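You operate a simulated robot arm through the tools that you are given. There is no shell and no other tool. Be economical: measure what you need, move in short steps, check, and stop when the job is done.

The job below is to be done with a simulated two-armed robot. You get a single attempt, and the scene is never put back.

## Task
Set both thermostats to 60 C and stand them in the small blue bin.
Fine: Hold each one while you turn its dial. Leave the power module.

It is judged by the outcome, as a careful person would: the job done as asked, and still so three seconds after it is handed in. It fails if anything else is knocked over, pushed out of place, dropped, spilled or broken.

## Robot
Two 7-joint arms with two-finger parallel grippers on one trunk, on a base that drives. Base frame: it is fixed to the floor where the robot stands at the start and does not move with it; the origin is under the middle of the robot, x ahead of it, y to its left, z up. Lengths are in m, angles in degrees, forces in N, time in s.
The left shoulder is at the start at [0.07, 0.163, 1.252], the right one opposite. With the tool pointing down near the work surface each hand reaches from about 0.34 to 0.86 m from the robot's upright axis, wherever it stands, measured 20 degrees to its own side. Places, roughly: small blue bin [0.5, -0.5, 0.8]. Payload 3.43 kg a hand.
The tool frame of a hand sits at the grasp point between the pads (the TCP): z along the fingers, y along the line on which they close. The tips reach 0.034 m beyond it. Largest opening 0.128 m; finger width 0.024, thickness 0.012; the body of the gripper, 0.048 by 0.13 m, starts 0.096 m behind the TCP.
Orientation is that of the tool frame in the base frame, as a unit quaternion [w, x, y, z]. With the fingers straight down and closing along the base's y, the tool's x points along the base's -x, its y along +y and its z along -z.

## Interface
- The arms move only by the tool nudge_tool. It takes "left_commands", "right_commands" or both (then of equal length, played together; a hand with none holds still); each is one flat list of numbers, 7 for each row, row after row: the turn, a rotation vector about the base's x, y, z in degrees, then the shift along the base's x, y, z in m, then the opening in per cent of the stroke, from 0 (shut) to 100 (fully open). In form: [ax, ay, az, dx, dy, dz, jaw, ax, ay, az, dx, dy, dz, jaw, ...]. A call has 1 to 12 rows; each row is the pose to reach, as a shift and turn from the pose commanded when the call began. Rows are played at 5 a second. More than 0.05 m and 8.6 degrees between two rows, or a gripper value outside its range, and nothing of the call is played. Where a pose cannot be reached the arm comes as near as it can. A force on the tool above 40 N (or 10 N above the force at the start of the call, whichever is more), or a blocked arm, ends the call early, and 0.2 s more pass. Each finger travels about 0.153 m/s and halts on what it meets, pressing with about 26 N; the grip force reading is that of the motor and also rises with nothing between the fingers. The clock runs only during rows and for 0.2 s after the last one: add rows that repeat a pose to give the fingers time. It gives the time, the measured TCP pose, the force on the tool (base axes), the opening and the grip force at its end, in the units of the frame above (readings bear some noise), with the torque about the TCP (base axes, N m) and any sound that the robot's microphone picked up.
- Cameras (640 x 400 px; columns grow to the right, rows downward): "scene" is now at [0.1135, -0.0465, 1.4761]; the picture's right is [-0.58, -0.81, 0.00], its down [-0.55, 0.39, -0.74] and it looks along [0.60, -0.43, -0.67] (base axes); focal length 289 px, centre (320, 200). "left" rides on the left gripper at [0.076, 0.011, -0.16] in its tool frame; the picture's right is [-0.15, 0.99, 0.00], its down [-0.88, -0.13, -0.46] and it looks along [-0.45, -0.07, 0.89] (tool axes); focal length 234 px, centre (320, 200). "right" rides on the right gripper at [0.076, -0.011, -0.16] in its tool frame; the picture's right is [0.15, 0.99, 0.00], its down [-0.88, 0.13, -0.46] and it looks along [-0.45, 0.07, 0.89] (tool axes); focal length 234 px, centre (320, 200). There is no depth. A picture from a camera that has moved, and an enlarged one, comes with that camera's place and axes in the base frame and with its lens. The place of the scene camera against the robot may be out by one fixed shift of up to 0.012 m in any direction.
- capture(camera): a new picture of that camera. No time passes.
- move_column(by): slides the trunk up (or, below 0, down) by that many m; the arms and the scene camera ride with it, the base frame stays. It gives what a move gives, with no picture.
- base_move(legs): drives the robot by 1 to 6 legs, each [ahead, left, turn to the left] in m, m and degrees, along the robot's own axes; the way and the turn of a leg run together, so that a leg with both is an arc; at most 1.5 m and 180 degrees a leg. The arms and the cameras ride along, it lands a little off, and it stops where it bumps. It gives what a move gives.
- turn_head(pan, tilt): turns the head with the scene camera to pan (to the left, within 86 degrees either way) and tilt (down, from -29 to 69), counted from straight ahead of the robot. It gives what a move gives.
- zoom(camera, box): a new picture of the part [left, top, right, bottom] of that camera's present view, enlarged. No time passes.
- hand_in(): hands the job in; it is judged then, once.

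Work in short steps. Places have to be worked out from the pictures, the camera data and where the tool is seen: move nearer, look again, correct. Check each grasp and each placing, and mend what went wrong. You have 120 turns and 108 pictures in all, those below and enlarged ones among them. Open the grippers and draw the arms clear of the work before you hand the job in, unless the task says otherwise; then end with one line.

The tools are called after ">>>" by a JSON object that holds its "api" and its "payload". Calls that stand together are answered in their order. nudge_tool: Moves the arms, as the interface text tells. Its arguments: {"type":"object","properties":{"left_commands":{"type":"array"},"right_commands":{"type":"array"}},"required":[]} The other tools are called the same way: move_column (by) slides the trunk up or down; base_move (legs) drives the base; turn_head (pan, tilt) turns the head that bears the scene camera; capture (camera) takes a picture; zoom (camera, box) takes an enlarged picture of a part of a camera's view; hand_in () hands the job in.

At the start:

```text
time_s: 0.0
left_eef_pos: [0.578, -0.1037, 1.1198]
left_tcp_rot: [0.001, 0.001, 1.0, 0.0]
left_ft_force: [0.0, -0.8, 0.4]
left_moment: [0.01, 0.01, 0.01]
left_finger_gap: 0.1278
left_gripper_force: 0.0
right_eef_pos: [0.3423, -0.4957, 1.1869]
right_tcp_rot: [0.0, 0.001, 1.0, 0.0]
right_ft_force: [-0.4, 0.1, -1.1]
right_moment: [-0.01, -0.01, -0.02]
right_finger_gap: 0.128
right_gripper_force: 0.0
trunk travel left (down, up): [-0.732, 0.208]
robot x, y, heading: [0.0039, 0.0013, -0.1]
head pan, tilt: [-35.7, 42.4]
```

scene: 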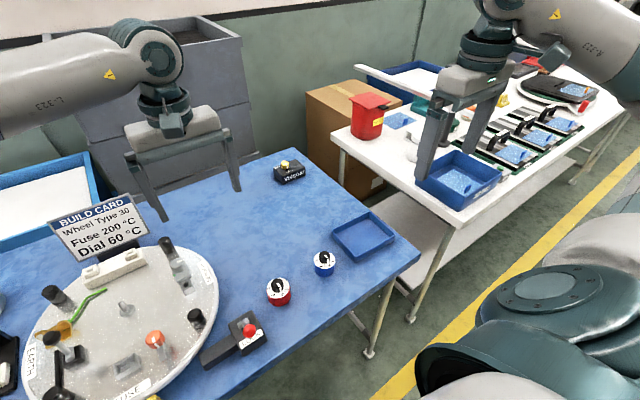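
right: 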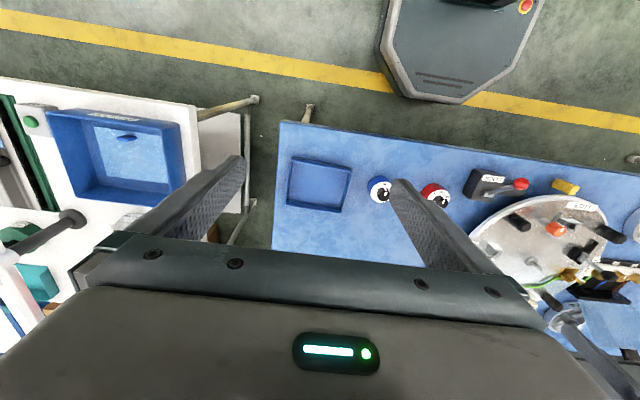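
left: 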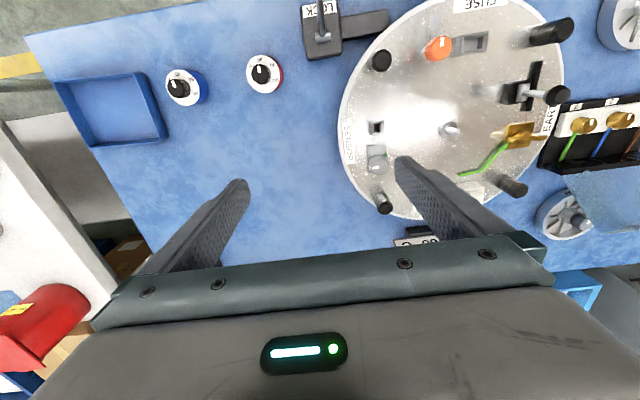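

I'll zoom in on the thermostats, the bin and the other module to read the dials.

>>> {"api": "zoom", "payload": {"camera": "scene", "box": [250, 235, 350, 310]}}

>>> {"api": "zoom", "payload": {"camera": "left", "box": [150, 40, 310, 140]}}

>>> {"api": "zoom", "payload": {"camera": "scene", "box": [240, 140, 440, 280]}}

```text
5.33 times, centred on (300, 272) of scene
camera zoom: at [0.1135, -0.0465, 1.4761], right [-0.58, -0.81, 0.0], down [-0.55, 0.39, -0.74], along [0.6, -0.43, -0.67], focal length 1541 px, centre (427, -187)
```

zoom: 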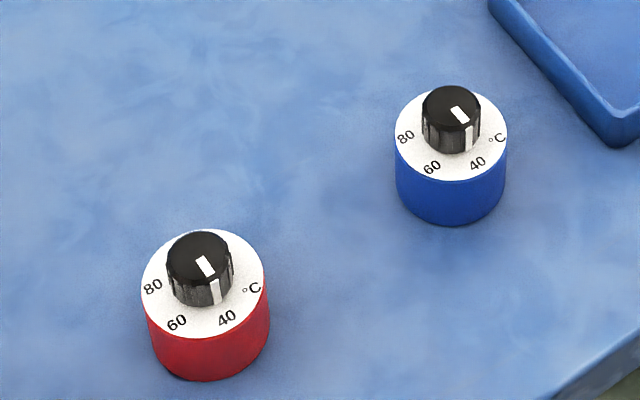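

```text
4.00 times, centred on (230, 90) of left
camera zoom: at [0.5024, -0.0921, 1.2799], right [0.15, 0.99, 0.0], down [0.88, -0.13, 0.46], along [0.45, -0.07, -0.89], focal length 937 px, centre (680, 640)
```

zoom: 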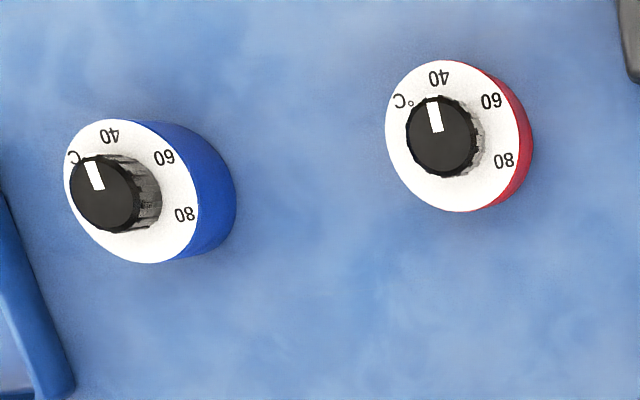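

```text
2.86 times, centred on (340, 210) of scene
camera zoom: at [0.1135, -0.0465, 1.4761], right [-0.58, -0.81, 0.0], down [-0.55, 0.39, -0.74], along [0.6, -0.43, -0.67], focal length 825 px, centre (263, 171)
```

zoom: 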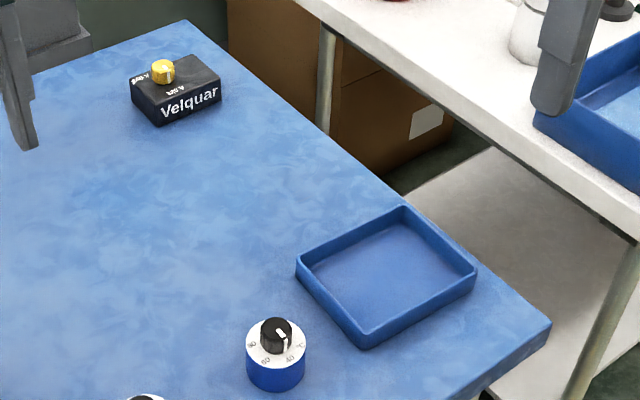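

Both dials sit just past 40, and 60 lies about 60° clockwise seen from above. Blue is near (0.478, -0.330) and red near (0.479, -0.186). I plan to hold the body with the left hand, coming in tilted from the left, and turn the knob with the right hand from above. First I'll yaw the left hand in the air.

>>> {"api": "nudge_tool", "payload": {"left_commands": [0, 0, -8.2, -0.01, 0.01, 0, 100, 0, 0, -16.4, -0.02, 0.02, 0, 100, 0, 0, -24.6, -0.03, 0.03, 0, 100, 0, 0, -32.8, -0.04, 0.04, 0, 100, 0, 0, -41, -0.05, 0.05, 0, 100, 0, 0, -49.2, -0.06, 0.05, 0, 100, 0, 0, -57.4, -0.07, 0.05, 0, 100, 0, 0, -65.6, -0.08, 0.05, 0, 100, 0, 0, -73.8, -0.09, 0.05, 0, 100, 0, 0, -82, -0.1, 0.05, 0, 100, 0, 0, -90, -0.1, 0.05, 0, 100, 0, 0, -90, -0.1, 0.05, 0, 100]}}

```text
time_s: 2.6
left_eef_pos: [0.4772, -0.0509, 1.1221]
left_tcp_rot: [0.0, 0.708, 0.706, 0.001]
left_ft_force: [-1.0, 0.2, 0.8]
left_moment: [-0.01, 0.0, -0.04]
left_finger_gap: 0.128
left_gripper_force: 0.0
right_eef_pos: [0.3422, -0.4944, 1.1876]
right_tcp_rot: [0.0, 0.001, 1.0, 0.0]
right_ft_force: [-0.1, 0.2, 0.5]
right_moment: [0.04, -0.02, -0.02]
right_finger_gap: 0.1281
right_gripper_force: 0.0
trunk travel left (down, up): [-0.732, 0.208]
robot x, y, heading: [0.0016, 0.0013, 0.2]
head pan, tilt: [-35.7, 42.4]
```

The yaw was reached. Next I'll tilt the left hand 55° so the fingers point right and down, and bring the right hand above the blue thermostat for a closer view.

>>> {"api": "nudge_tool", "payload": {"left_commands": [-8, 0, 0, 0, 0, 0, 100, -16, 0, 0, 0, 0, 0, 100, -24, 0, 0, 0, 0, 0, 100, -32, 0, 0, 0, 0, 0, 100, -40, 0, 0, 0, 0, 0, 100, -48, 0, 0, 0, 0, 0, 100, -55, 0, 0, 0, 0, 0, 100, -55, 0, 0, 0, 0, 0, 100], "right_commands": [0, 0, 0, 0.018, 0.022, -0.02, 100, 0, 0, 0, 0.036, 0.044, -0.04, 100, 0, 0, 0, 0.054, 0.066, -0.06, 100, 0, 0, 0, 0.072, 0.088, -0.08, 100, 0, 0, 0, 0.09, 0.11, -0.1, 100, 0, 0, 0, 0.11, 0.135, -0.12, 100, 0, 0, 0, 0.136, 0.165, -0.137, 100, 0, 0, 0, 0.136, 0.165, -0.137, 100]}}

>>> {"api": "capture", "payload": {"camera": "right"}}

>>> {"api": "capture", "payload": {"camera": "scene"}}

```text
time_s: 4.4
left_eef_pos: [0.4785, -0.0801, 1.1175]
left_tcp_rot: [0.305, 0.635, 0.655, -0.273]
left_ft_force: [-0.3, -0.7, -0.1]
left_moment: [0.05, -0.05, 0.03]
left_finger_gap: 0.1278
left_gripper_force: 0.0
left hand out of reach, approached as far as the arm can: row 3, 4, 5, 6, 7, 8
right_eef_pos: [0.4778, -0.3324, 1.0513]
right_tcp_rot: [0.0, 0.001, 1.0, 0.001]
right_ft_force: [-0.4, -0.7, -1.3]
right_moment: [0.09, -0.02, -0.01]
right_finger_gap: 0.1278
right_gripper_force: 0.1
trunk travel left (down, up): [-0.732, 0.208]
robot x, y, heading: [0.0017, 0.0023, 0.1]
head pan, tilt: [-35.7, 42.4]
```

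```text
101 pictures are left
camera right: at [0.402, -0.3437, 1.2091], right [-0.15, 0.99, 0.0], down [0.88, 0.13, 0.46], along [0.45, 0.07, -0.89], focal length 234 px, centre (320, 200)
```

right: 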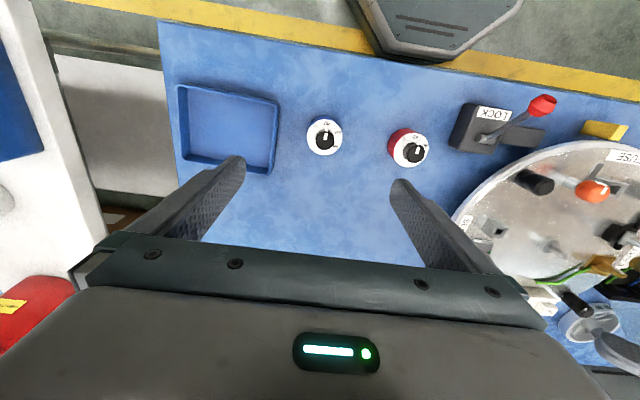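

```text
100 pictures are left
camera scene: at [0.1123, -0.0511, 1.476], right [-0.58, -0.81, 0.0], down [-0.55, 0.4, -0.74], along [0.6, -0.43, -0.68], focal length 289 px, centre (320, 200)
```

scene: 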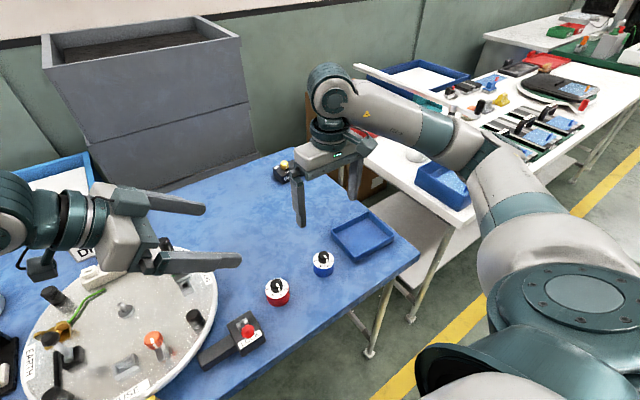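

The left hand stopped at about 42° of tilt, so I'll use 45°. I'll move it toward standoff and zoom in with the right camera to pin down blue.

>>> {"api": "nudge_tool", "payload": {"left_commands": [3, 0, 0, 0, -0.02, -0.02, 100, 6, 0, 0, 0, -0.04, -0.04, 100, 10, 0, 0, 0, -0.06, -0.06, 100, 10, 0, 0, 0, -0.08, -0.08, 100, 10, 0, 0, 0, -0.1, -0.1, 100, 10, 0, 0, 0, -0.1, -0.12, 100, 10, 0, 0, 0, -0.1, -0.12, 100]}}

>>> {"api": "zoom", "payload": {"camera": "right", "box": [150, 80, 470, 280]}}

>>> {"api": "zoom", "payload": {"camera": "right", "box": [290, 106, 370, 156]}}

>>> {"api": "capture", "payload": {"camera": "left"}}

```text
time_s: 6.0
left_eef_pos: [0.481, -0.173, 0.9971]
left_tcp_rot: [0.25, 0.658, 0.677, -0.216]
left_ft_force: [-0.9, -0.2, 0.4]
left_moment: [0.0, -0.01, -0.01]
left_finger_gap: 0.1282
left_gripper_force: 0.0
right_eef_pos: [0.4774, -0.33, 1.0506]
right_tcp_rot: [-0.001, 0.0, 1.0, 0.0]
right_ft_force: [0.1, -0.1, -0.1]
right_moment: [0.0, 0.0, -0.05]
right_finger_gap: 0.1279
right_gripper_force: 0.0
trunk travel left (down, up): [-0.732, 0.208]
robot x, y, heading: [0.0036, 0.0018, -0.1]
head pan, tilt: [-35.7, 42.4]
```

```text
2.00 times, centred on (310, 180) of right
camera zoom: at [0.4029, -0.3402, 1.2101], right [-0.15, 0.99, 0.0], down [0.88, 0.13, 0.46], along [0.45, 0.07, -0.89], focal length 468 px, centre (340, 240)
```

zoom: 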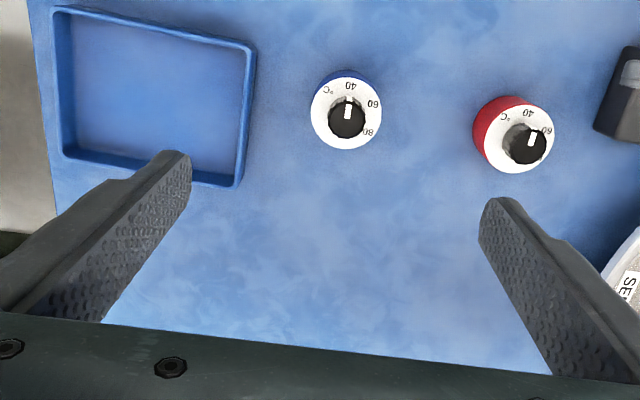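

```text
8.00 times, centred on (330, 131) of right
camera zoom: at [0.4029, -0.3402, 1.2101], right [-0.15, 0.99, 0.0], down [0.88, 0.13, 0.46], along [0.45, 0.07, -0.89], focal length 1873 px, centre (240, 752)
```

zoom: 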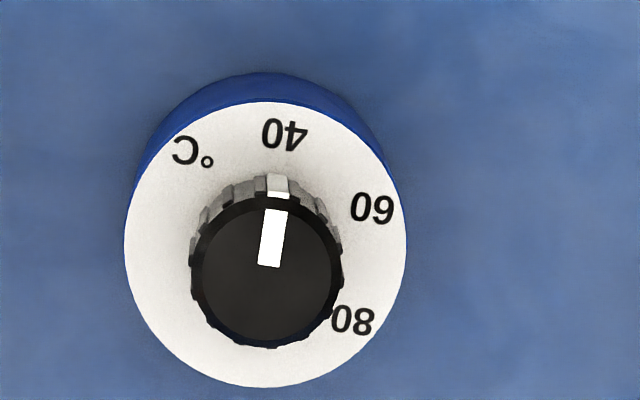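

```text
97 pictures are left
camera left: at [0.4833, -0.0146, 1.0753], right [0.99, -0.07, 0.13], down [-0.15, -0.41, 0.9], along [-0.01, -0.91, -0.42], focal length 234 px, centre (320, 200)
```

left: 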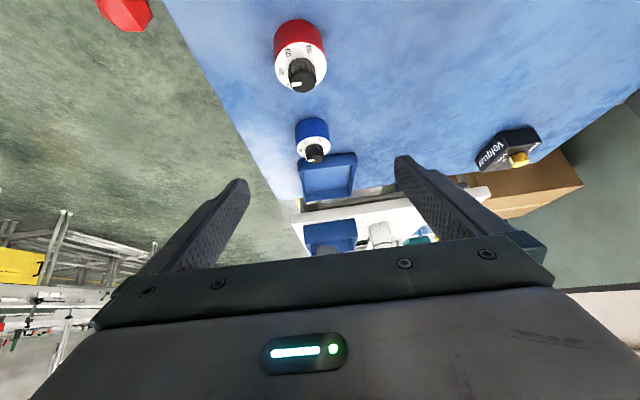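

Blue points exactly at 40, and the marks are 60° apart, so it needs 60° clockwise. Averaged over views it is at about (0.480, -0.326), with its plate at about z = 0.83. I'll correct the left hand's attitude and bring it in to standoff.

>>> {"api": "nudge_tool", "payload": {"left_commands": [-3.5, 1, -1.5, 0, -0.02, -0.025, 100, -7, 2, -3, 0, -0.04, -0.05, 100, -7, 2, -3, 0, -0.06, -0.075, 100, -7, 2, -3, 0, -0.073, -0.095, 100, -7, 2, -3, 0, -0.073, -0.095, 100]}}

>>> {"api": "capture", "payload": {"camera": "left"}}

>>> {"api": "zoom", "payload": {"camera": "scene", "box": [200, 160, 440, 310]}}

```text
time_s: 7.2
left_eef_pos: [0.4816, -0.2444, 0.9028]
left_tcp_rot: [0.273, 0.654, 0.65, -0.274]
left_ft_force: [-0.4, -0.6, -0.6]
left_moment: [0.02, -0.01, -0.03]
left_finger_gap: 0.128
left_gripper_force: 0.0
right_eef_pos: [0.4789, -0.3288, 1.051]
right_tcp_rot: [0.0, 0.0, 1.0, 0.0]
right_ft_force: [0.2, 0.0, -0.7]
right_moment: [0.02, 0.01, 0.01]
right_finger_gap: 0.1278
right_gripper_force: 0.0
trunk travel left (down, up): [-0.732, 0.208]
robot x, y, heading: [0.0016, 0.0022, -0.2]
head pan, tilt: [-35.7, 42.4]
```

```text
96 pictures are left
camera left: at [0.4944, -0.0785, 0.9598], right [0.99, -0.11, 0.1], down [-0.13, -0.29, 0.95], along [-0.08, -0.95, -0.3], focal length 234 px, centre (320, 200)
```

left: 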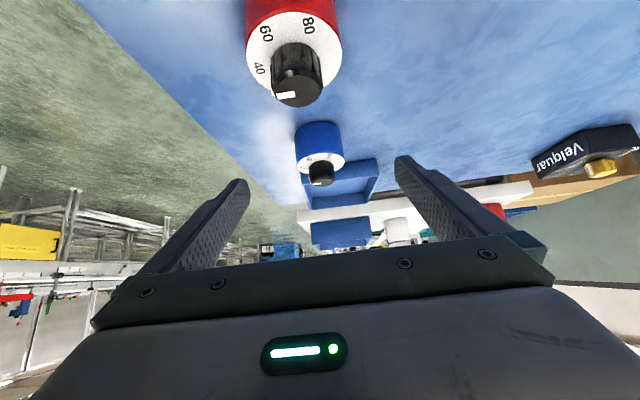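

```text
2.67 times, centred on (320, 235) of scene
camera zoom: at [0.1133, -0.0461, 1.4761], right [-0.58, -0.81, 0.0], down [-0.55, 0.39, -0.74], along [0.6, -0.43, -0.67], focal length 770 px, centre (320, 107)
```

zoom: 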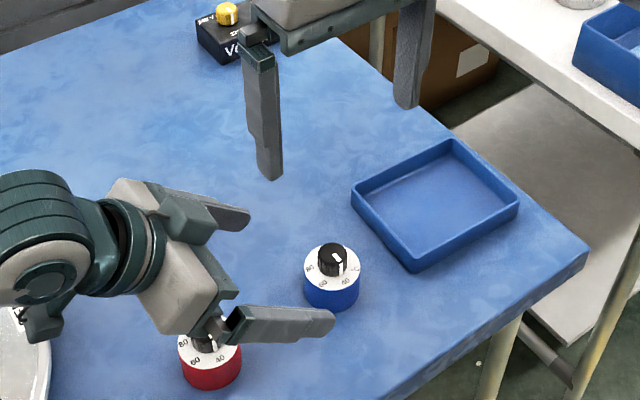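

The left hand is at 45° and lined up. I'll advance it so the fingers straddle blue, without closing yet.

>>> {"api": "nudge_tool", "payload": {"left_commands": [0, 0, 0, -0.0015, -0.02, -0.02, 100, 0, 0, 0, -0.0015, -0.04, -0.04, 100, 0, 0, 0, -0.0015, -0.055, -0.055, 100, 0, 0, 0, -0.0015, -0.066, -0.066, 100, 0, 0, 0, -0.0015, -0.066, -0.066, 100]}}

>>> {"api": "zoom", "payload": {"camera": "scene", "box": [220, 200, 380, 300]}}

>>> {"api": "capture", "payload": {"camera": "right"}}

```text
time_s: 8.4
left_eef_pos: [0.4778, -0.3119, 0.8369]
left_tcp_rot: [0.272, 0.655, 0.649, -0.275]
left_ft_force: [0.0, 0.2, 0.5]
left_moment: [-0.01, -0.01, -0.04]
left_finger_gap: 0.1279
left_gripper_force: 0.0
right_eef_pos: [0.4783, -0.329, 1.0496]
right_tcp_rot: [-0.001, 0.0, 1.0, 0.0]
right_ft_force: [0.0, 0.1, -0.4]
right_moment: [-0.04, 0.0, -0.04]
right_finger_gap: 0.1279
right_gripper_force: 0.1
trunk travel left (down, up): [-0.732, 0.208]
robot x, y, heading: [-0.0008, -0.0001, 0.0]
head pan, tilt: [-35.7, 42.4]
```

```text
4.00 times, centred on (300, 250) of scene
camera zoom: at [0.1136, -0.0459, 1.4761], right [-0.58, -0.81, 0.0], down [-0.55, 0.39, -0.74], along [0.6, -0.43, -0.67], focal length 1156 px, centre (400, 0)
```

zoom: 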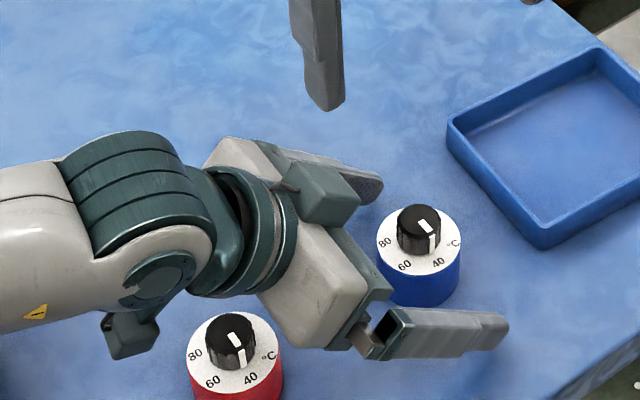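

```text
93 pictures are left
camera right: at [0.4029, -0.3397, 1.2103], right [-0.15, 0.99, 0.0], down [0.88, 0.13, 0.46], along [0.45, 0.07, -0.89], focal length 234 px, centre (320, 200)
```

right: 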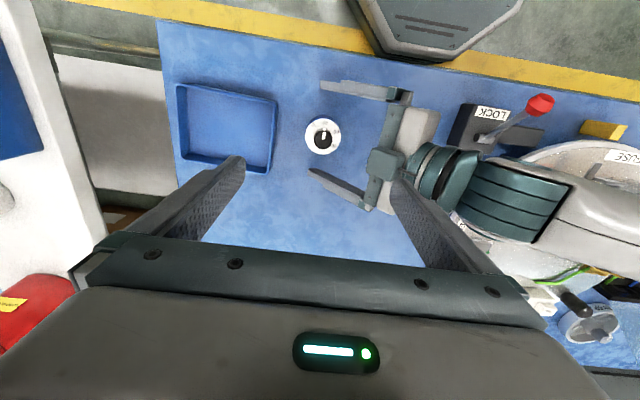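

The finger depth looks right, with the tips about 12 mm past the centre. I'll zoom to check sideways centring before closing.

>>> {"api": "zoom", "payload": {"camera": "right", "box": [256, 60, 416, 220]}}

```text
2.50 times, centred on (336, 140) of right
camera zoom: at [0.4029, -0.3397, 1.2103], right [-0.15, 0.99, 0.0], down [0.88, 0.13, 0.46], along [0.45, 0.07, -0.89], focal length 585 px, centre (280, 350)
```

zoom: 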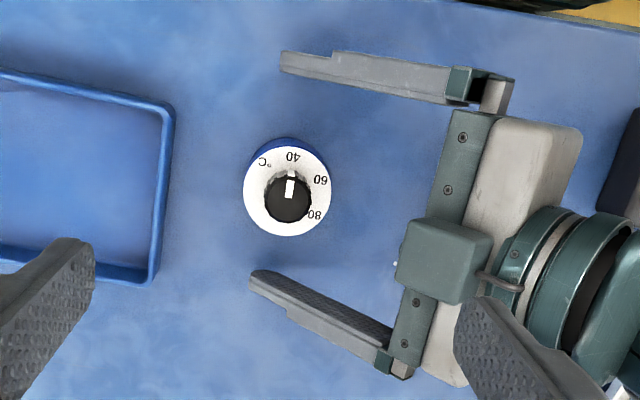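

Blue sits about 8 mm toward +x of the finger centre line. I'll shift the left hand over and close on the body.

>>> {"api": "nudge_tool", "payload": {"left_commands": [0, 0, 0, 0.008, 0, 0, 100, 0, 0, 0, 0.008, 0, 0, 65, 0, 0, 0, 0.008, 0, 0, 50, 0, 0, 0, 0.008, 0, 0, 30, 0, 0, 0, 0.008, 0, 0, 20, 0, 0, 0, 0.008, 0, 0, 20]}}

>>> {"api": "zoom", "payload": {"camera": "right", "box": [256, 60, 416, 220]}}

```text
time_s: 9.8
left_eef_pos: [0.4859, -0.3118, 0.8355]
left_tcp_rot: [0.273, 0.655, 0.649, -0.275]
left_ft_force: [0.7, 0.1, 1.3]
left_moment: [0.01, 0.01, 0.01]
left_finger_gap: 0.0543
left_gripper_force: 26.1
right_eef_pos: [0.4781, -0.3299, 1.0508]
right_tcp_rot: [0.0, 0.0, 1.0, 0.0]
right_ft_force: [0.3, -0.7, -0.8]
right_moment: [0.04, -0.02, 0.02]
right_finger_gap: 0.128
right_gripper_force: 0.1
trunk travel left (down, up): [-0.732, 0.208]
robot x, y, heading: [0.0051, 0.0005, -0.1]
head pan, tilt: [-35.7, 42.4]
```

```text
2.50 times, centred on (336, 140) of right
camera zoom: at [0.403, -0.3401, 1.2101], right [-0.15, 0.99, 0.0], down [0.88, 0.13, 0.46], along [0.45, 0.07, -0.89], focal length 585 px, centre (280, 350)
```

zoom: 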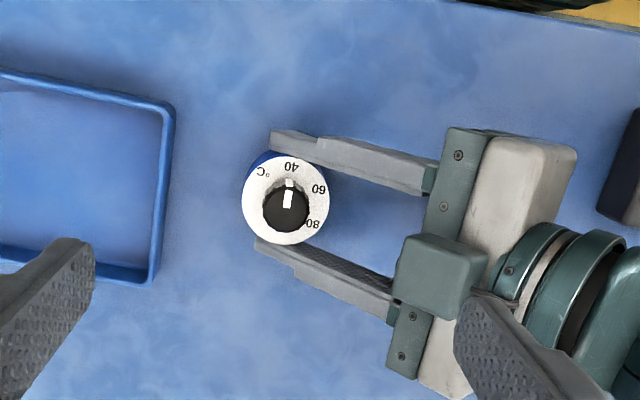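

Blue's body is held; its diameter reads 54 mm. There is a green block on top of the left hand near where the right palm will go. I'll zoom in on it from both views to judge clearance.

>>> {"api": "zoom", "payload": {"camera": "right", "box": [310, 110, 390, 180]}}

>>> {"api": "zoom", "payload": {"camera": "scene", "box": [270, 220, 350, 290]}}

```text
5.71 times, centred on (350, 145) of right
camera zoom: at [0.403, -0.3401, 1.2101], right [-0.15, 0.99, 0.0], down [0.88, 0.13, 0.46], along [0.45, 0.07, -0.89], focal length 1338 px, centre (149, 514)
```

zoom: 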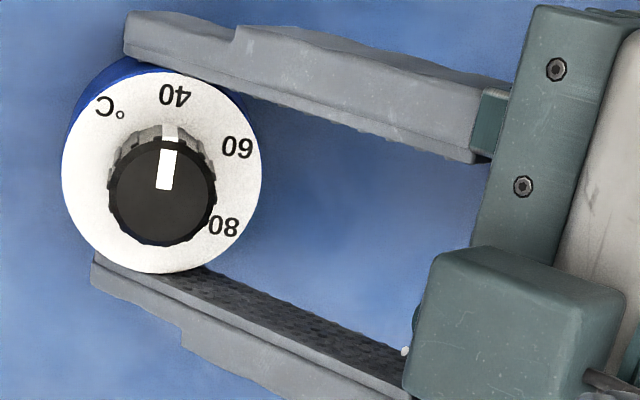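

```text
5.71 times, centred on (310, 255) of scene
camera zoom: at [0.1136, -0.0464, 1.4761], right [-0.58, -0.81, 0.0], down [-0.55, 0.39, -0.74], along [0.6, -0.43, -0.67], focal length 1651 px, centre (377, -114)
```

zoom: 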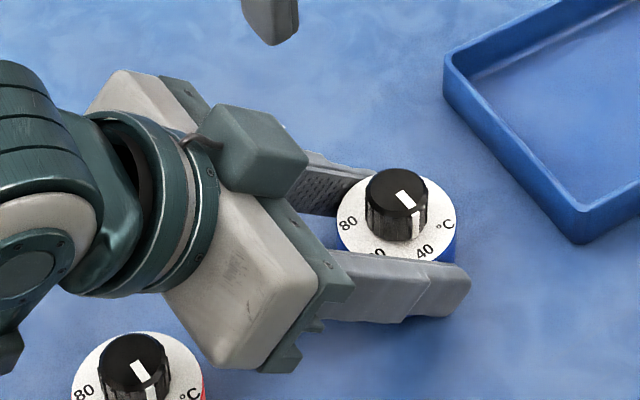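

Triangulation puts the block's corner near (0.47, -0.27, 0.953). That is too tight against the right palm at z ≈ 0.968. Flattening the left hand to about 38° would clear it, so I'll release slightly, tilt in place and check reach.

>>> {"api": "nudge_tool", "payload": {"left_commands": [0, 0, 0, 0, 0, 0, 60, 0, 0, 0, 0, 0, 0, 60, -3.5, 0, 0, 0, 0.001, 0, 60, -7, 0, 0, 0, 0.002, -0.001, 60, -7, 0, 0, 0, 0.002, -0.001, 60]}}

>>> {"api": "zoom", "payload": {"camera": "right", "box": [296, 90, 416, 190]}}

```text
time_s: 11.0
left_eef_pos: [0.486, -0.3114, 0.8365]
left_tcp_rot: [0.313, 0.636, 0.632, -0.314]
left_ft_force: [-0.2, -0.7, 0.0]
left_moment: [-0.01, 0.01, 0.01]
left_finger_gap: 0.0768
left_gripper_force: 0.0
right_eef_pos: [0.4784, -0.3297, 1.0515]
right_tcp_rot: [-0.001, 0.0, 1.0, -0.001]
right_ft_force: [-0.8, 0.0, 0.4]
right_moment: [-0.01, -0.01, -0.03]
right_finger_gap: 0.128
right_gripper_force: 0.2
trunk travel left (down, up): [-0.732, 0.208]
robot x, y, heading: [0.0025, -0.0008, -0.2]
head pan, tilt: [-35.7, 42.4]
```

```text
4.00 times, centred on (356, 140) of right
camera zoom: at [0.4029, -0.3404, 1.2101], right [-0.15, 0.99, 0.0], down [0.88, 0.13, 0.46], along [0.45, 0.07, -0.89], focal length 937 px, centre (176, 440)
```

zoom: 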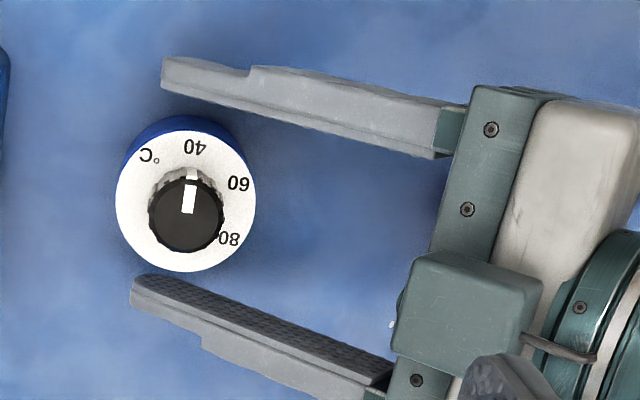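

37° was reached. I'll close the left grip again and, high up, pre-turn the right hand by +20° over the knob with the fingers set to about 50 mm.

>>> {"api": "nudge_tool", "payload": {"left_commands": [0, 0, 0, 0, 0, 0, 45, 0, 0, 0, 0, 0, 0, 25, 0, 0, 0, 0, 0, 0, 20, 0, 0, 0, 0, 0, 0, 20, 0, 0, 0, 0, 0, 0, 20], "right_commands": [0, 0, 7, 0.004, 0.003, 0, 80, 0, 0, 14, 0.008, 0.006, -0.01, 60, 0, 0, 20, 0.008, 0.006, -0.03, 40, 0, 0, 20, 0.008, 0.006, -0.06, 39, 0, 0, 20, 0.008, 0.006, -0.06, 39]}}

>>> {"api": "capture", "payload": {"camera": "right"}}

>>> {"api": "zoom", "payload": {"camera": "scene", "box": [250, 180, 370, 290]}}

```text
time_s: 12.2
left_eef_pos: [0.4861, -0.3109, 0.8365]
left_tcp_rot: [0.312, 0.636, 0.632, -0.313]
left_ft_force: [-0.7, -0.6, 0.0]
left_moment: [-0.08, 0.01, 0.02]
left_finger_gap: 0.0544
left_gripper_force: 26.1
right_eef_pos: [0.4851, -0.3249, 0.9896]
right_tcp_rot: [0.0, -0.174, 0.985, 0.0]
right_ft_force: [-1.0, 0.4, -0.2]
right_moment: [0.03, -0.01, 0.01]
right_finger_gap: 0.0497
right_gripper_force: 0.0
trunk travel left (down, up): [-0.732, 0.208]
robot x, y, heading: [0.0, 0.002, -0.1]
head pan, tilt: [-35.7, 42.4]
```

```text
87 pictures are left
camera right: at [0.4187, -0.3608, 1.1495], right [-0.48, 0.88, 0.0], down [0.78, 0.42, 0.46], along [0.4, 0.22, -0.89], focal length 234 px, centre (320, 200)
```

right: 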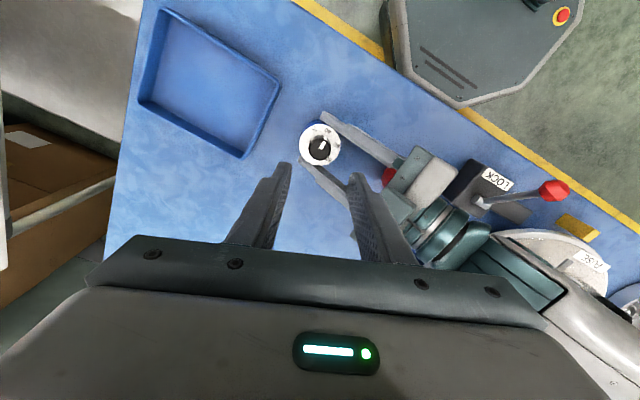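

```text
3.64 times, centred on (310, 235) of scene
camera zoom: at [0.1136, -0.0463, 1.4761], right [-0.58, -0.81, 0.0], down [-0.55, 0.39, -0.74], along [0.6, -0.43, -0.67], focal length 1050 px, centre (356, 73)
```

zoom: 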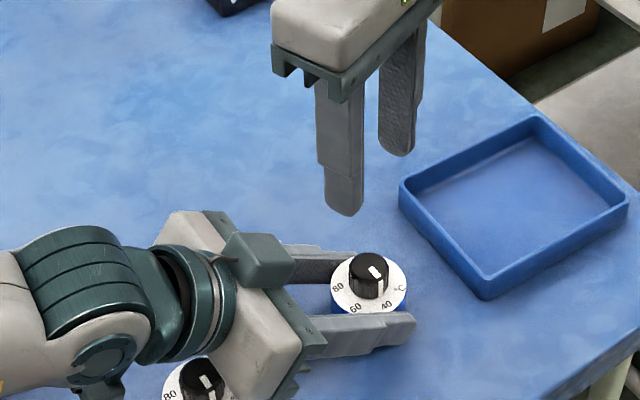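

The geometry looks clear. I'll lower the right hand until its tips are about 25 mm above the knob top, with a small correction, then look again.

>>> {"api": "nudge_tool", "payload": {"right_commands": [0, 0, 0, 0.002, 0.002, -0.03, 39, 0, 0, 0, 0.002, 0.002, -0.06, 39, 0, 0, 0, 0.002, 0.002, -0.08, 39, 0, 0, 0, 0.002, 0.002, -0.08, 39]}}

>>> {"api": "zoom", "payload": {"camera": "right", "box": [240, 100, 400, 200]}}

>>> {"api": "zoom", "payload": {"camera": "scene", "box": [250, 180, 370, 290]}}

```text
time_s: 13.2
left_eef_pos: [0.4856, -0.3101, 0.836]
left_tcp_rot: [0.312, 0.637, 0.631, -0.314]
left_ft_force: [0.5, 0.2, 0.6]
left_moment: [-0.04, 0.0, 0.01]
left_finger_gap: 0.0543
left_gripper_force: 26.2
right_eef_pos: [0.4867, -0.3215, 0.9096]
right_tcp_rot: [0.0, -0.173, 0.985, 0.0]
right_ft_force: [0.3, 0.3, -0.4]
right_moment: [0.02, -0.01, -0.02]
right_finger_gap: 0.0499
right_gripper_force: 0.0
trunk travel left (down, up): [-0.732, 0.208]
robot x, y, heading: [0.0001, -0.0021, 0.2]
head pan, tilt: [-35.7, 42.4]
```

```text
4.00 times, centred on (320, 150) of right
camera zoom: at [0.4201, -0.3572, 1.0685], right [-0.48, 0.88, 0.0], down [0.78, 0.42, 0.46], along [0.4, 0.22, -0.89], focal length 937 px, centre (320, 400)
```

zoom: 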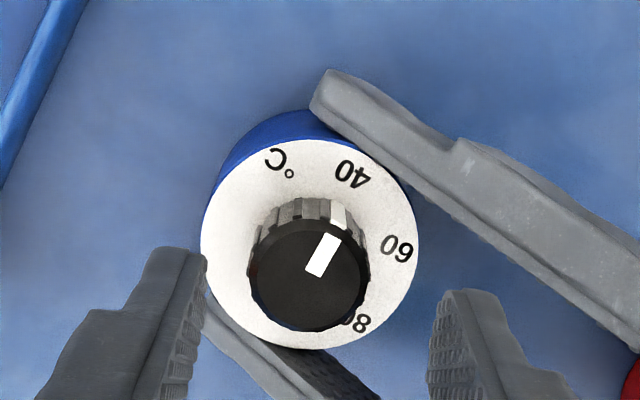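

```text
3.64 times, centred on (310, 235) of scene
camera zoom: at [0.1136, -0.0464, 1.4761], right [-0.58, -0.81, 0.0], down [-0.55, 0.39, -0.74], along [0.6, -0.43, -0.67], focal length 1050 px, centre (356, 73)
```

zoom: 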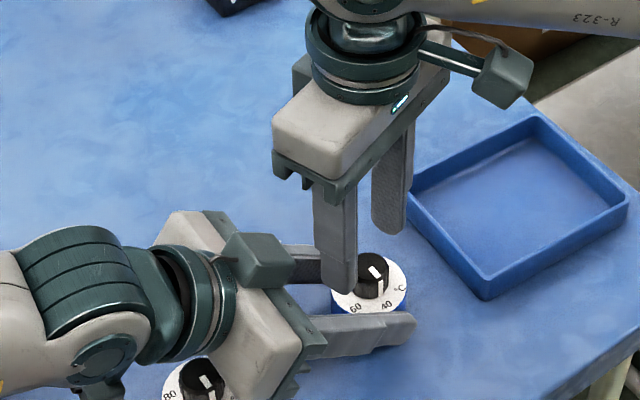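

The knob is about 3.5 mm further in +x than the right TCP. I'll correct this, descend until the tips are at z ≈ 0.839, and then check.

>>> {"api": "nudge_tool", "payload": {"right_commands": [0, 0, 0, 0.0035, -0.001, 0, 39, 0, 0, 0, 0.0035, -0.001, -0.018, 39, 0, 0, 0, 0.0035, -0.001, -0.036, 39, 0, 0, 0, 0.0035, -0.001, -0.036, 39]}}

>>> {"api": "zoom", "payload": {"camera": "right", "box": [240, 100, 400, 200]}}

>>> {"api": "zoom", "payload": {"camera": "scene", "box": [270, 200, 370, 290]}}

```text
time_s: 14.2
left_eef_pos: [0.4862, -0.3097, 0.8349]
left_tcp_rot: [0.311, 0.638, 0.631, -0.313]
left_ft_force: [2.9, -3.0, -3.0]
left_moment: [-0.13, 0.12, 0.04]
left_finger_gap: 0.0544
left_gripper_force: 26.1
right_eef_pos: [0.4909, -0.3217, 0.8746]
right_tcp_rot: [-0.001, -0.174, 0.985, 0.0]
right_ft_force: [-4.4, -0.4, 11.0]
right_moment: [0.03, 0.18, 0.02]
right_finger_gap: 0.0499
right_gripper_force: 0.1
trunk travel left (down, up): [-0.732, 0.208]
robot x, y, heading: [0.0023, -0.0013, 0.2]
head pan, tilt: [-35.7, 42.4]
```

```text
4.00 times, centred on (320, 150) of right
camera zoom: at [0.4243, -0.3582, 1.0333], right [-0.48, 0.88, 0.0], down [0.78, 0.42, 0.46], along [0.4, 0.22, -0.89], focal length 937 px, centre (320, 400)
```

zoom: 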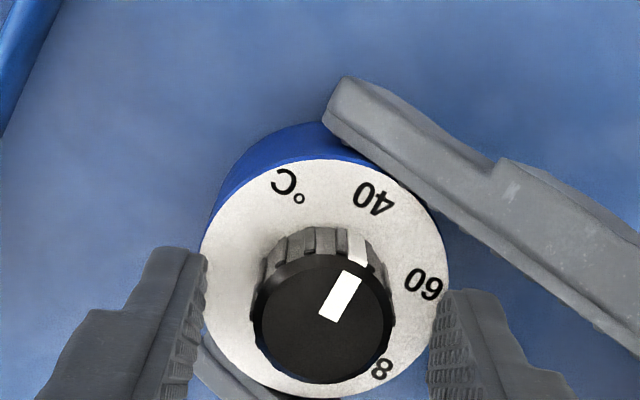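

```text
4.44 times, centred on (320, 245) of scene
camera zoom: at [0.113, -0.0463, 1.4762], right [-0.58, -0.81, 0.0], down [-0.55, 0.39, -0.74], along [0.6, -0.43, -0.67], focal length 1284 px, centre (320, 0)
```

zoom: 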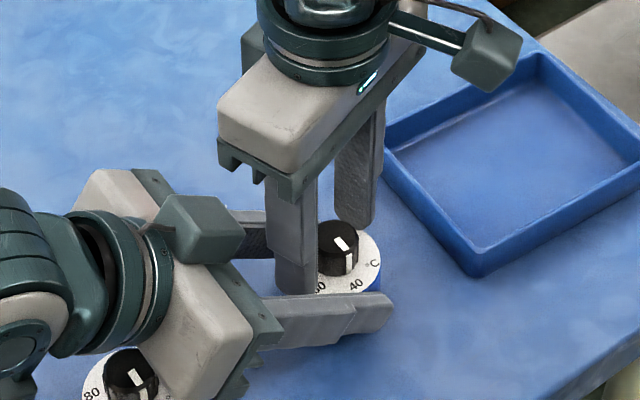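

The 11 N upward force is balanced across both tips, so the plate is at z ≈ 0.84, higher than I assumed. That means the knob is really at about (0.487, -0.323). I'll lift 5 mm, shift back and check.

>>> {"api": "nudge_tool", "payload": {"right_commands": [0, 0, 0, 0, 0, 0.005, 39, 0, 0, 0, -0.0035, -0.001, 0.005, 39, 0, 0, 0, -0.0035, -0.001, 0.005, 39]}}

>>> {"api": "zoom", "payload": {"camera": "right", "box": [240, 100, 400, 200]}}

```text
time_s: 15.0
left_eef_pos: [0.4851, -0.3109, 0.8349]
left_tcp_rot: [0.311, 0.637, 0.631, -0.314]
left_ft_force: [-0.9, 0.4, 1.0]
left_moment: [-0.01, -0.01, -0.01]
left_finger_gap: 0.0545
left_gripper_force: 26.0
right_eef_pos: [0.4865, -0.323, 0.8783]
right_tcp_rot: [0.0, -0.173, 0.985, 0.0]
right_ft_force: [-0.4, -1.3, -0.2]
right_moment: [0.0, 0.04, -0.03]
right_finger_gap: 0.0499
right_gripper_force: 0.0
trunk travel left (down, up): [-0.732, 0.208]
robot x, y, heading: [-0.0018, 0.0007, -0.1]
head pan, tilt: [-35.7, 42.4]
```

```text
4.00 times, centred on (320, 150) of right
camera zoom: at [0.4209, -0.36, 1.0382], right [-0.48, 0.88, 0.0], down [0.78, 0.42, 0.46], along [0.4, 0.22, -0.89], focal length 937 px, centre (320, 400)
```

zoom: 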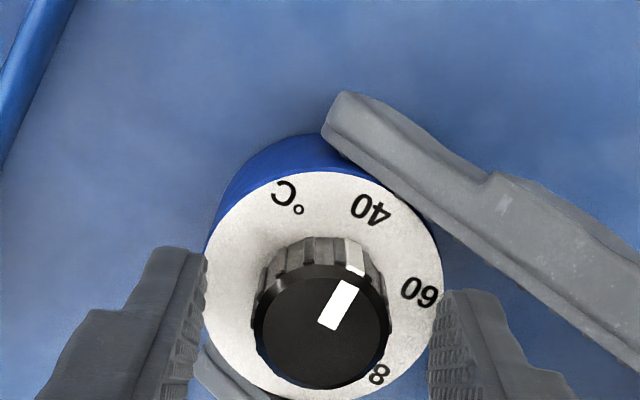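

Contact is gone and the knob is centred between the fingers. I'll shift 2 mm along the perpendicular and close on the knob.

>>> {"api": "nudge_tool", "payload": {"right_commands": [0, 0, 0, -0.002, -0.0005, 0, 35, 0, 0, 0, -0.002, -0.0005, 0, 25, 0, 0, 0, -0.002, -0.0005, 0, 15, 0, 0, 0, -0.002, -0.0005, 0, 15]}}

>>> {"api": "zoom", "payload": {"camera": "right", "box": [240, 100, 400, 200]}}

```text
time_s: 16.0
left_eef_pos: [0.4863, -0.3104, 0.8357]
left_tcp_rot: [0.312, 0.637, 0.632, -0.313]
left_ft_force: [-0.4, 0.7, 1.5]
left_moment: [0.15, 0.09, 0.01]
left_finger_gap: 0.0544
left_gripper_force: 25.9
right_eef_pos: [0.4861, -0.3249, 0.8791]
right_tcp_rot: [0.001, -0.174, 0.985, 0.0]
right_ft_force: [0.5, -0.3, 0.0]
right_moment: [-0.23, -0.13, -0.04]
right_finger_gap: 0.0263
right_gripper_force: 25.6
trunk travel left (down, up): [-0.732, 0.208]
robot x, y, heading: [0.0003, -0.0014, 0.0]
head pan, tilt: [-35.7, 42.4]
```

```text
4.00 times, centred on (320, 150) of right
camera zoom: at [0.4189, -0.3606, 1.0386], right [-0.48, 0.88, 0.0], down [0.78, 0.42, 0.46], along [0.4, 0.22, -0.89], focal length 937 px, centre (320, 400)
```

zoom: 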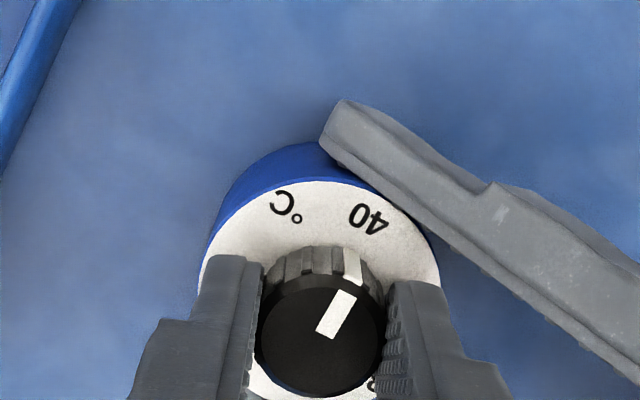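

Both grips hold, and the knob diameter reads 26 mm. I'll turn 40° clockwise and check.

>>> {"api": "nudge_tool", "payload": {"right_commands": [0, 0, -5, 0, 0, 0, 15, 0, 0, -12, 0, 0, 0, 15, 0, 0, -19, 0, 0, 0, 15, 0, 0, -26, 0, 0, 0, 15, 0, 0, -33, 0, 0, 0, 15, 0, 0, -40, 0, 0, 0, 15, 0, 0, -40, 0, 0, 0, 15]}}

>>> {"api": "zoom", "payload": {"camera": "right", "box": [240, 100, 400, 200]}}

```text
time_s: 17.6
left_eef_pos: [0.4856, -0.3105, 0.8361]
left_tcp_rot: [0.311, 0.637, 0.632, -0.313]
left_ft_force: [-1.1, -8.7, -0.6]
left_moment: [0.3, -0.04, 0.02]
left_finger_gap: 0.0543
left_gripper_force: 26.8
right_eef_pos: [0.4854, -0.3234, 0.8786]
right_tcp_rot: [0.0, 0.175, 0.985, 0.002]
right_ft_force: [2.0, 8.4, 3.4]
right_moment: [0.01, -0.01, 0.0]
right_finger_gap: 0.0266
right_gripper_force: 25.9
trunk travel left (down, up): [-0.732, 0.208]
robot x, y, heading: [-0.0009, 0.0001, 0.1]
head pan, tilt: [-35.7, 42.4]
```

```text
4.00 times, centred on (320, 150) of right
camera zoom: at [0.411, -0.3089, 1.0385], right [0.2, 0.98, 0.0], down [0.87, -0.18, 0.46], along [0.45, -0.09, -0.89], focal length 937 px, centre (320, 400)
```

zoom: 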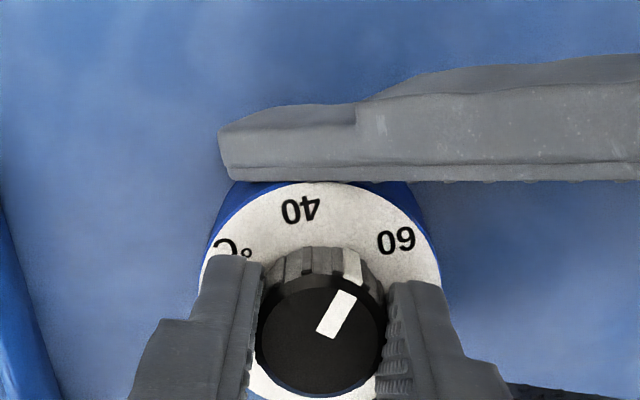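

The knob turned 40° with the hand. Now I'll release, lift, rewind by +30°, descend and regrip for the last 20°.

>>> {"api": "nudge_tool", "payload": {"right_commands": [0, 0, 0, 0, 0, 0, 30, 0, 0, 0, 0, 0, 0, 39, 0, 0, 0, 0, 0, 0.03, 39, 0, 0, 8, 0, 0, 0.03, 39, 0, 0, 16, 0, 0, 0.03, 39, 0, 0, 24, 0, 0, 0.03, 39, 0, 0, 30, 0, 0, 0.03, 39, 0, 0, 30, 0, 0, 0, 39, 0, 0, 30, 0, 0, 0, 39]}}

>>> {"api": "zoom", "payload": {"camera": "right", "box": [240, 100, 400, 200]}}

```text
time_s: 19.6
left_eef_pos: [0.4862, -0.3103, 0.836]
left_tcp_rot: [0.311, 0.638, 0.631, -0.314]
left_ft_force: [-0.7, -0.3, -0.1]
left_moment: [-0.08, 0.03, 0.01]
left_finger_gap: 0.0543
left_gripper_force: 26.4
right_eef_pos: [0.4869, -0.3259, 0.8781]
right_tcp_rot: [0.0, -0.087, 0.996, -0.001]
right_ft_force: [0.4, -0.1, 0.8]
right_moment: [-0.01, -0.01, 0.02]
right_finger_gap: 0.0497
right_gripper_force: 0.1
trunk travel left (down, up): [-0.732, 0.208]
robot x, y, heading: [0.0029, -0.0038, 0.0]
head pan, tilt: [-35.7, 42.4]
```

```text
4.00 times, centred on (320, 150) of right
camera zoom: at [0.4147, -0.3496, 1.0379], right [-0.32, 0.95, 0.0], down [0.84, 0.28, 0.46], along [0.43, 0.14, -0.89], focal length 937 px, centre (320, 400)
```

zoom: 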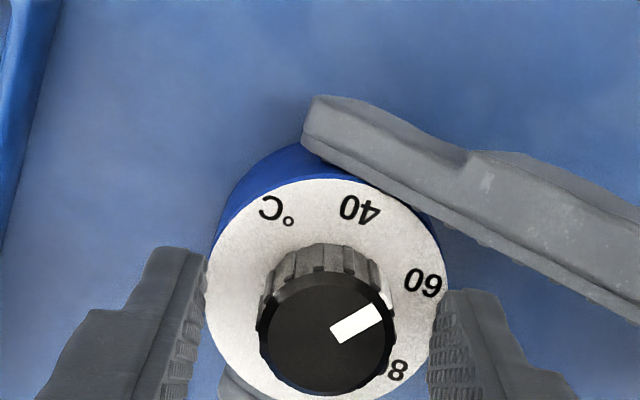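

About 20° remains. I'll grip with a 2 mm correction and turn 20°.

>>> {"api": "nudge_tool", "payload": {"right_commands": [0, 0, 0, -0.001, 0.002, 0, 30, 0, 0, 0, -0.001, 0.002, 0, 15, 0, 0, 0, -0.001, 0.002, 0, 15, 0, 0, -7, -0.001, 0.002, 0, 15, 0, 0, -14, -0.001, 0.002, 0, 15, 0, 0, -20, -0.001, 0.002, 0, 15, 0, 0, -20, -0.001, 0.002, 0, 15, 0, 0, -20, -0.001, 0.002, 0, 28, 0, 0, -20, -0.001, 0.002, 0, 39, 0, 0, -20, -0.001, 0.002, 0.06, 39, 0, 0, -20, -0.001, 0.002, 0.09, 39, 0, 0, -20, -0.001, 0.002, 0.09, 39]}}

>>> {"api": "zoom", "payload": {"camera": "right", "box": [280, 100, 360, 170]}}

```text
refused: row 10 steps farther than a row can; nothing moved
```

```text
5.71 times, centred on (320, 135) of right
camera zoom: at [0.4147, -0.3496, 1.0379], right [-0.32, 0.95, 0.0], down [0.84, 0.28, 0.46], along [0.43, 0.14, -0.89], focal length 1338 px, centre (320, 571)
```

zoom: 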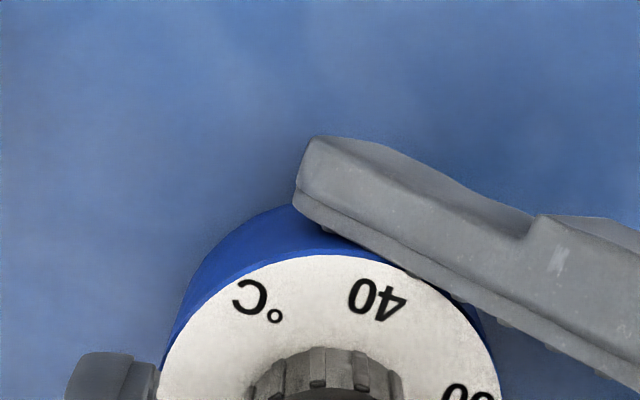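

The call was refused because the lift step was too large. I'll repeat it with a smaller lift.

>>> {"api": "nudge_tool", "payload": {"right_commands": [0, 0, 0, -0.001, 0.002, 0, 30, 0, 0, 0, -0.001, 0.002, 0, 15, 0, 0, 0, -0.001, 0.002, 0, 15, 0, 0, -7, -0.001, 0.002, 0, 15, 0, 0, -14, -0.001, 0.002, 0, 15, 0, 0, -20, -0.001, 0.002, 0, 15, 0, 0, -20, -0.001, 0.002, 0, 15, 0, 0, -20, -0.001, 0.002, 0, 28, 0, 0, -20, -0.001, 0.002, 0, 39, 0, 0, -20, -0.001, 0.002, 0.045, 39, 0, 0, -20, -0.001, 0.002, 0.09, 39, 0, 0, -20, -0.001, 0.002, 0.09, 39]}}

>>> {"api": "zoom", "payload": {"camera": "right", "box": [280, 100, 360, 170]}}

```text
time_s: 22.2
left_eef_pos: [0.4866, -0.3107, 0.8356]
left_tcp_rot: [0.312, 0.637, 0.631, -0.314]
left_ft_force: [0.2, -0.1, 0.9]
left_moment: [0.08, 0.04, -0.01]
left_finger_gap: 0.0542
left_gripper_force: 26.0
right_eef_pos: [0.4825, -0.3222, 0.9673]
right_tcp_rot: [0.0, 0.087, 0.996, 0.0]
right_ft_force: [0.0, -0.5, -0.7]
right_moment: [0.0, -0.01, -0.02]
right_finger_gap: 0.0496
right_gripper_force: 0.0
trunk travel left (down, up): [-0.732, 0.208]
robot x, y, heading: [-0.002, -0.0008, 0.1]
head pan, tilt: [-35.7, 42.4]
```

```text
5.71 times, centred on (320, 135) of right
camera zoom: at [0.4064, -0.319, 1.1284], right [0.03, 1.0, 0.0], down [0.89, -0.02, 0.46], along [0.46, -0.01, -0.89], focal length 1338 px, centre (320, 571)
```

zoom: 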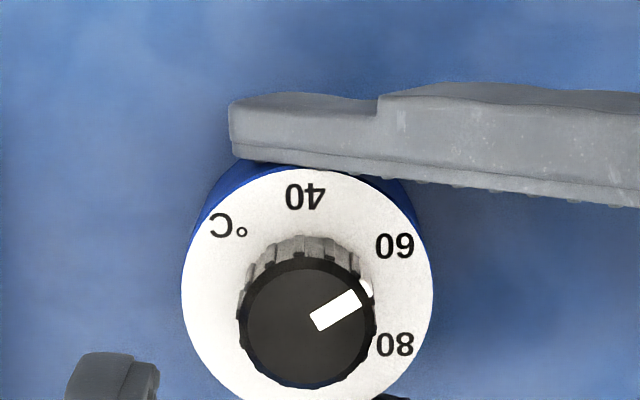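

The pointer is at 60 to within about 2°. I'll open and withdraw the left hand along its own axis, and lift the right hand for a top-down check of the dial.

>>> {"api": "nudge_tool", "payload": {"left_commands": [0, 0, 0, 0, 0, 0, 60, 0, 0, 0, 0, 0, 0, 75, 0, 0, 0, 0, 0.03, 0.023, 75, 0, 0, 0, 0, 0.06, 0.046, 75, 0, 0, 0, 0, 0.09, 0.069, 75, 0, 0, 0, 0, 0.12, 0.092, 75, 0, 0, 0, 0, 0.15, 0.115, 75, 0, 0, 0, 0, 0.18, 0.14, 75, 0, 0, 0, 0, 0.18, 0.14, 75], "right_commands": [0, 0, 0, 0, 0, 0.02, 50, 0, 0, 0, 0, 0, 0.04, 60, 0, 0, 2, 0, 0, 0.06, 70, 0, 0, 4, 0, 0, 0.083, 70, 0, 0, 8, 0, 0, 0.083, 70, 0, 0, 10, 0, 0, 0.083, 70, 0, 0, 10, 0, 0, 0.083, 70, 0, 0, 10, 0, 0, 0.083, 70, 0, 0, 10, 0, 0, 0.083, 70]}}

>>> {"api": "capture", "payload": {"camera": "right"}}

>>> {"api": "zoom", "payload": {"camera": "right", "box": [290, 106, 370, 156]}}

>>> {"api": "capture", "payload": {"camera": "scene"}}

```text
time_s: 24.2
left_eef_pos: [0.4871, -0.1332, 0.976]
left_tcp_rot: [0.312, 0.637, 0.632, -0.314]
left_ft_force: [1.2, 1.3, 0.0]
left_moment: [0.01, -0.02, -0.04]
left_finger_gap: 0.0961
left_gripper_force: 0.1
right_eef_pos: [0.4838, -0.3231, 1.0511]
right_tcp_rot: [0.0, 0.001, 1.0, 0.0]
right_ft_force: [-0.5, 0.0, 0.0]
right_moment: [0.05, 0.01, 0.03]
right_finger_gap: 0.0898
right_gripper_force: 0.0
trunk travel left (down, up): [-0.732, 0.208]
robot x, y, heading: [0.0046, 0.0024, -0.0]
head pan, tilt: [-35.7, 42.4]
```

```text
75 pictures are left
camera right: at [0.4089, -0.3343, 1.2113], right [-0.15, 0.99, 0.0], down [0.88, 0.13, 0.46], along [0.45, 0.07, -0.89], focal length 234 px, centre (320, 200)
```

right: 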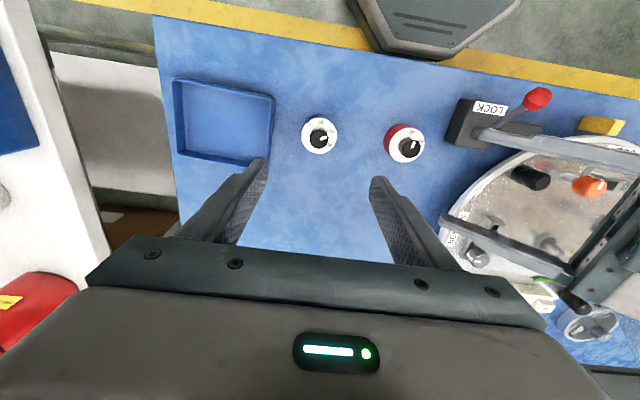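

```text
8.00 times, centred on (330, 131) of right
camera zoom: at [0.4089, -0.3343, 1.2113], right [-0.15, 0.99, 0.0], down [0.88, 0.13, 0.46], along [0.45, 0.07, -0.89], focal length 1873 px, centre (240, 752)
```

zoom: 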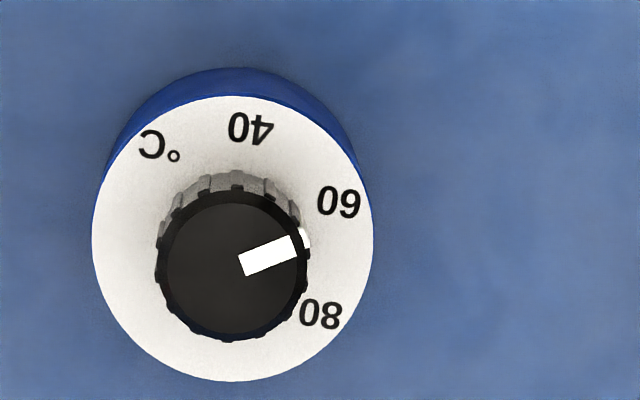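

```text
73 pictures are left
camera scene: at [0.114, -0.0473, 1.476], right [-0.58, -0.81, 0.0], down [-0.55, 0.39, -0.74], along [0.6, -0.43, -0.67], focal length 289 px, centre (320, 200)
```

scene: 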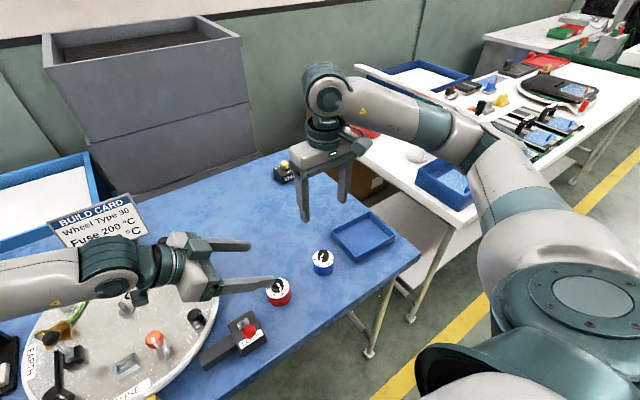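

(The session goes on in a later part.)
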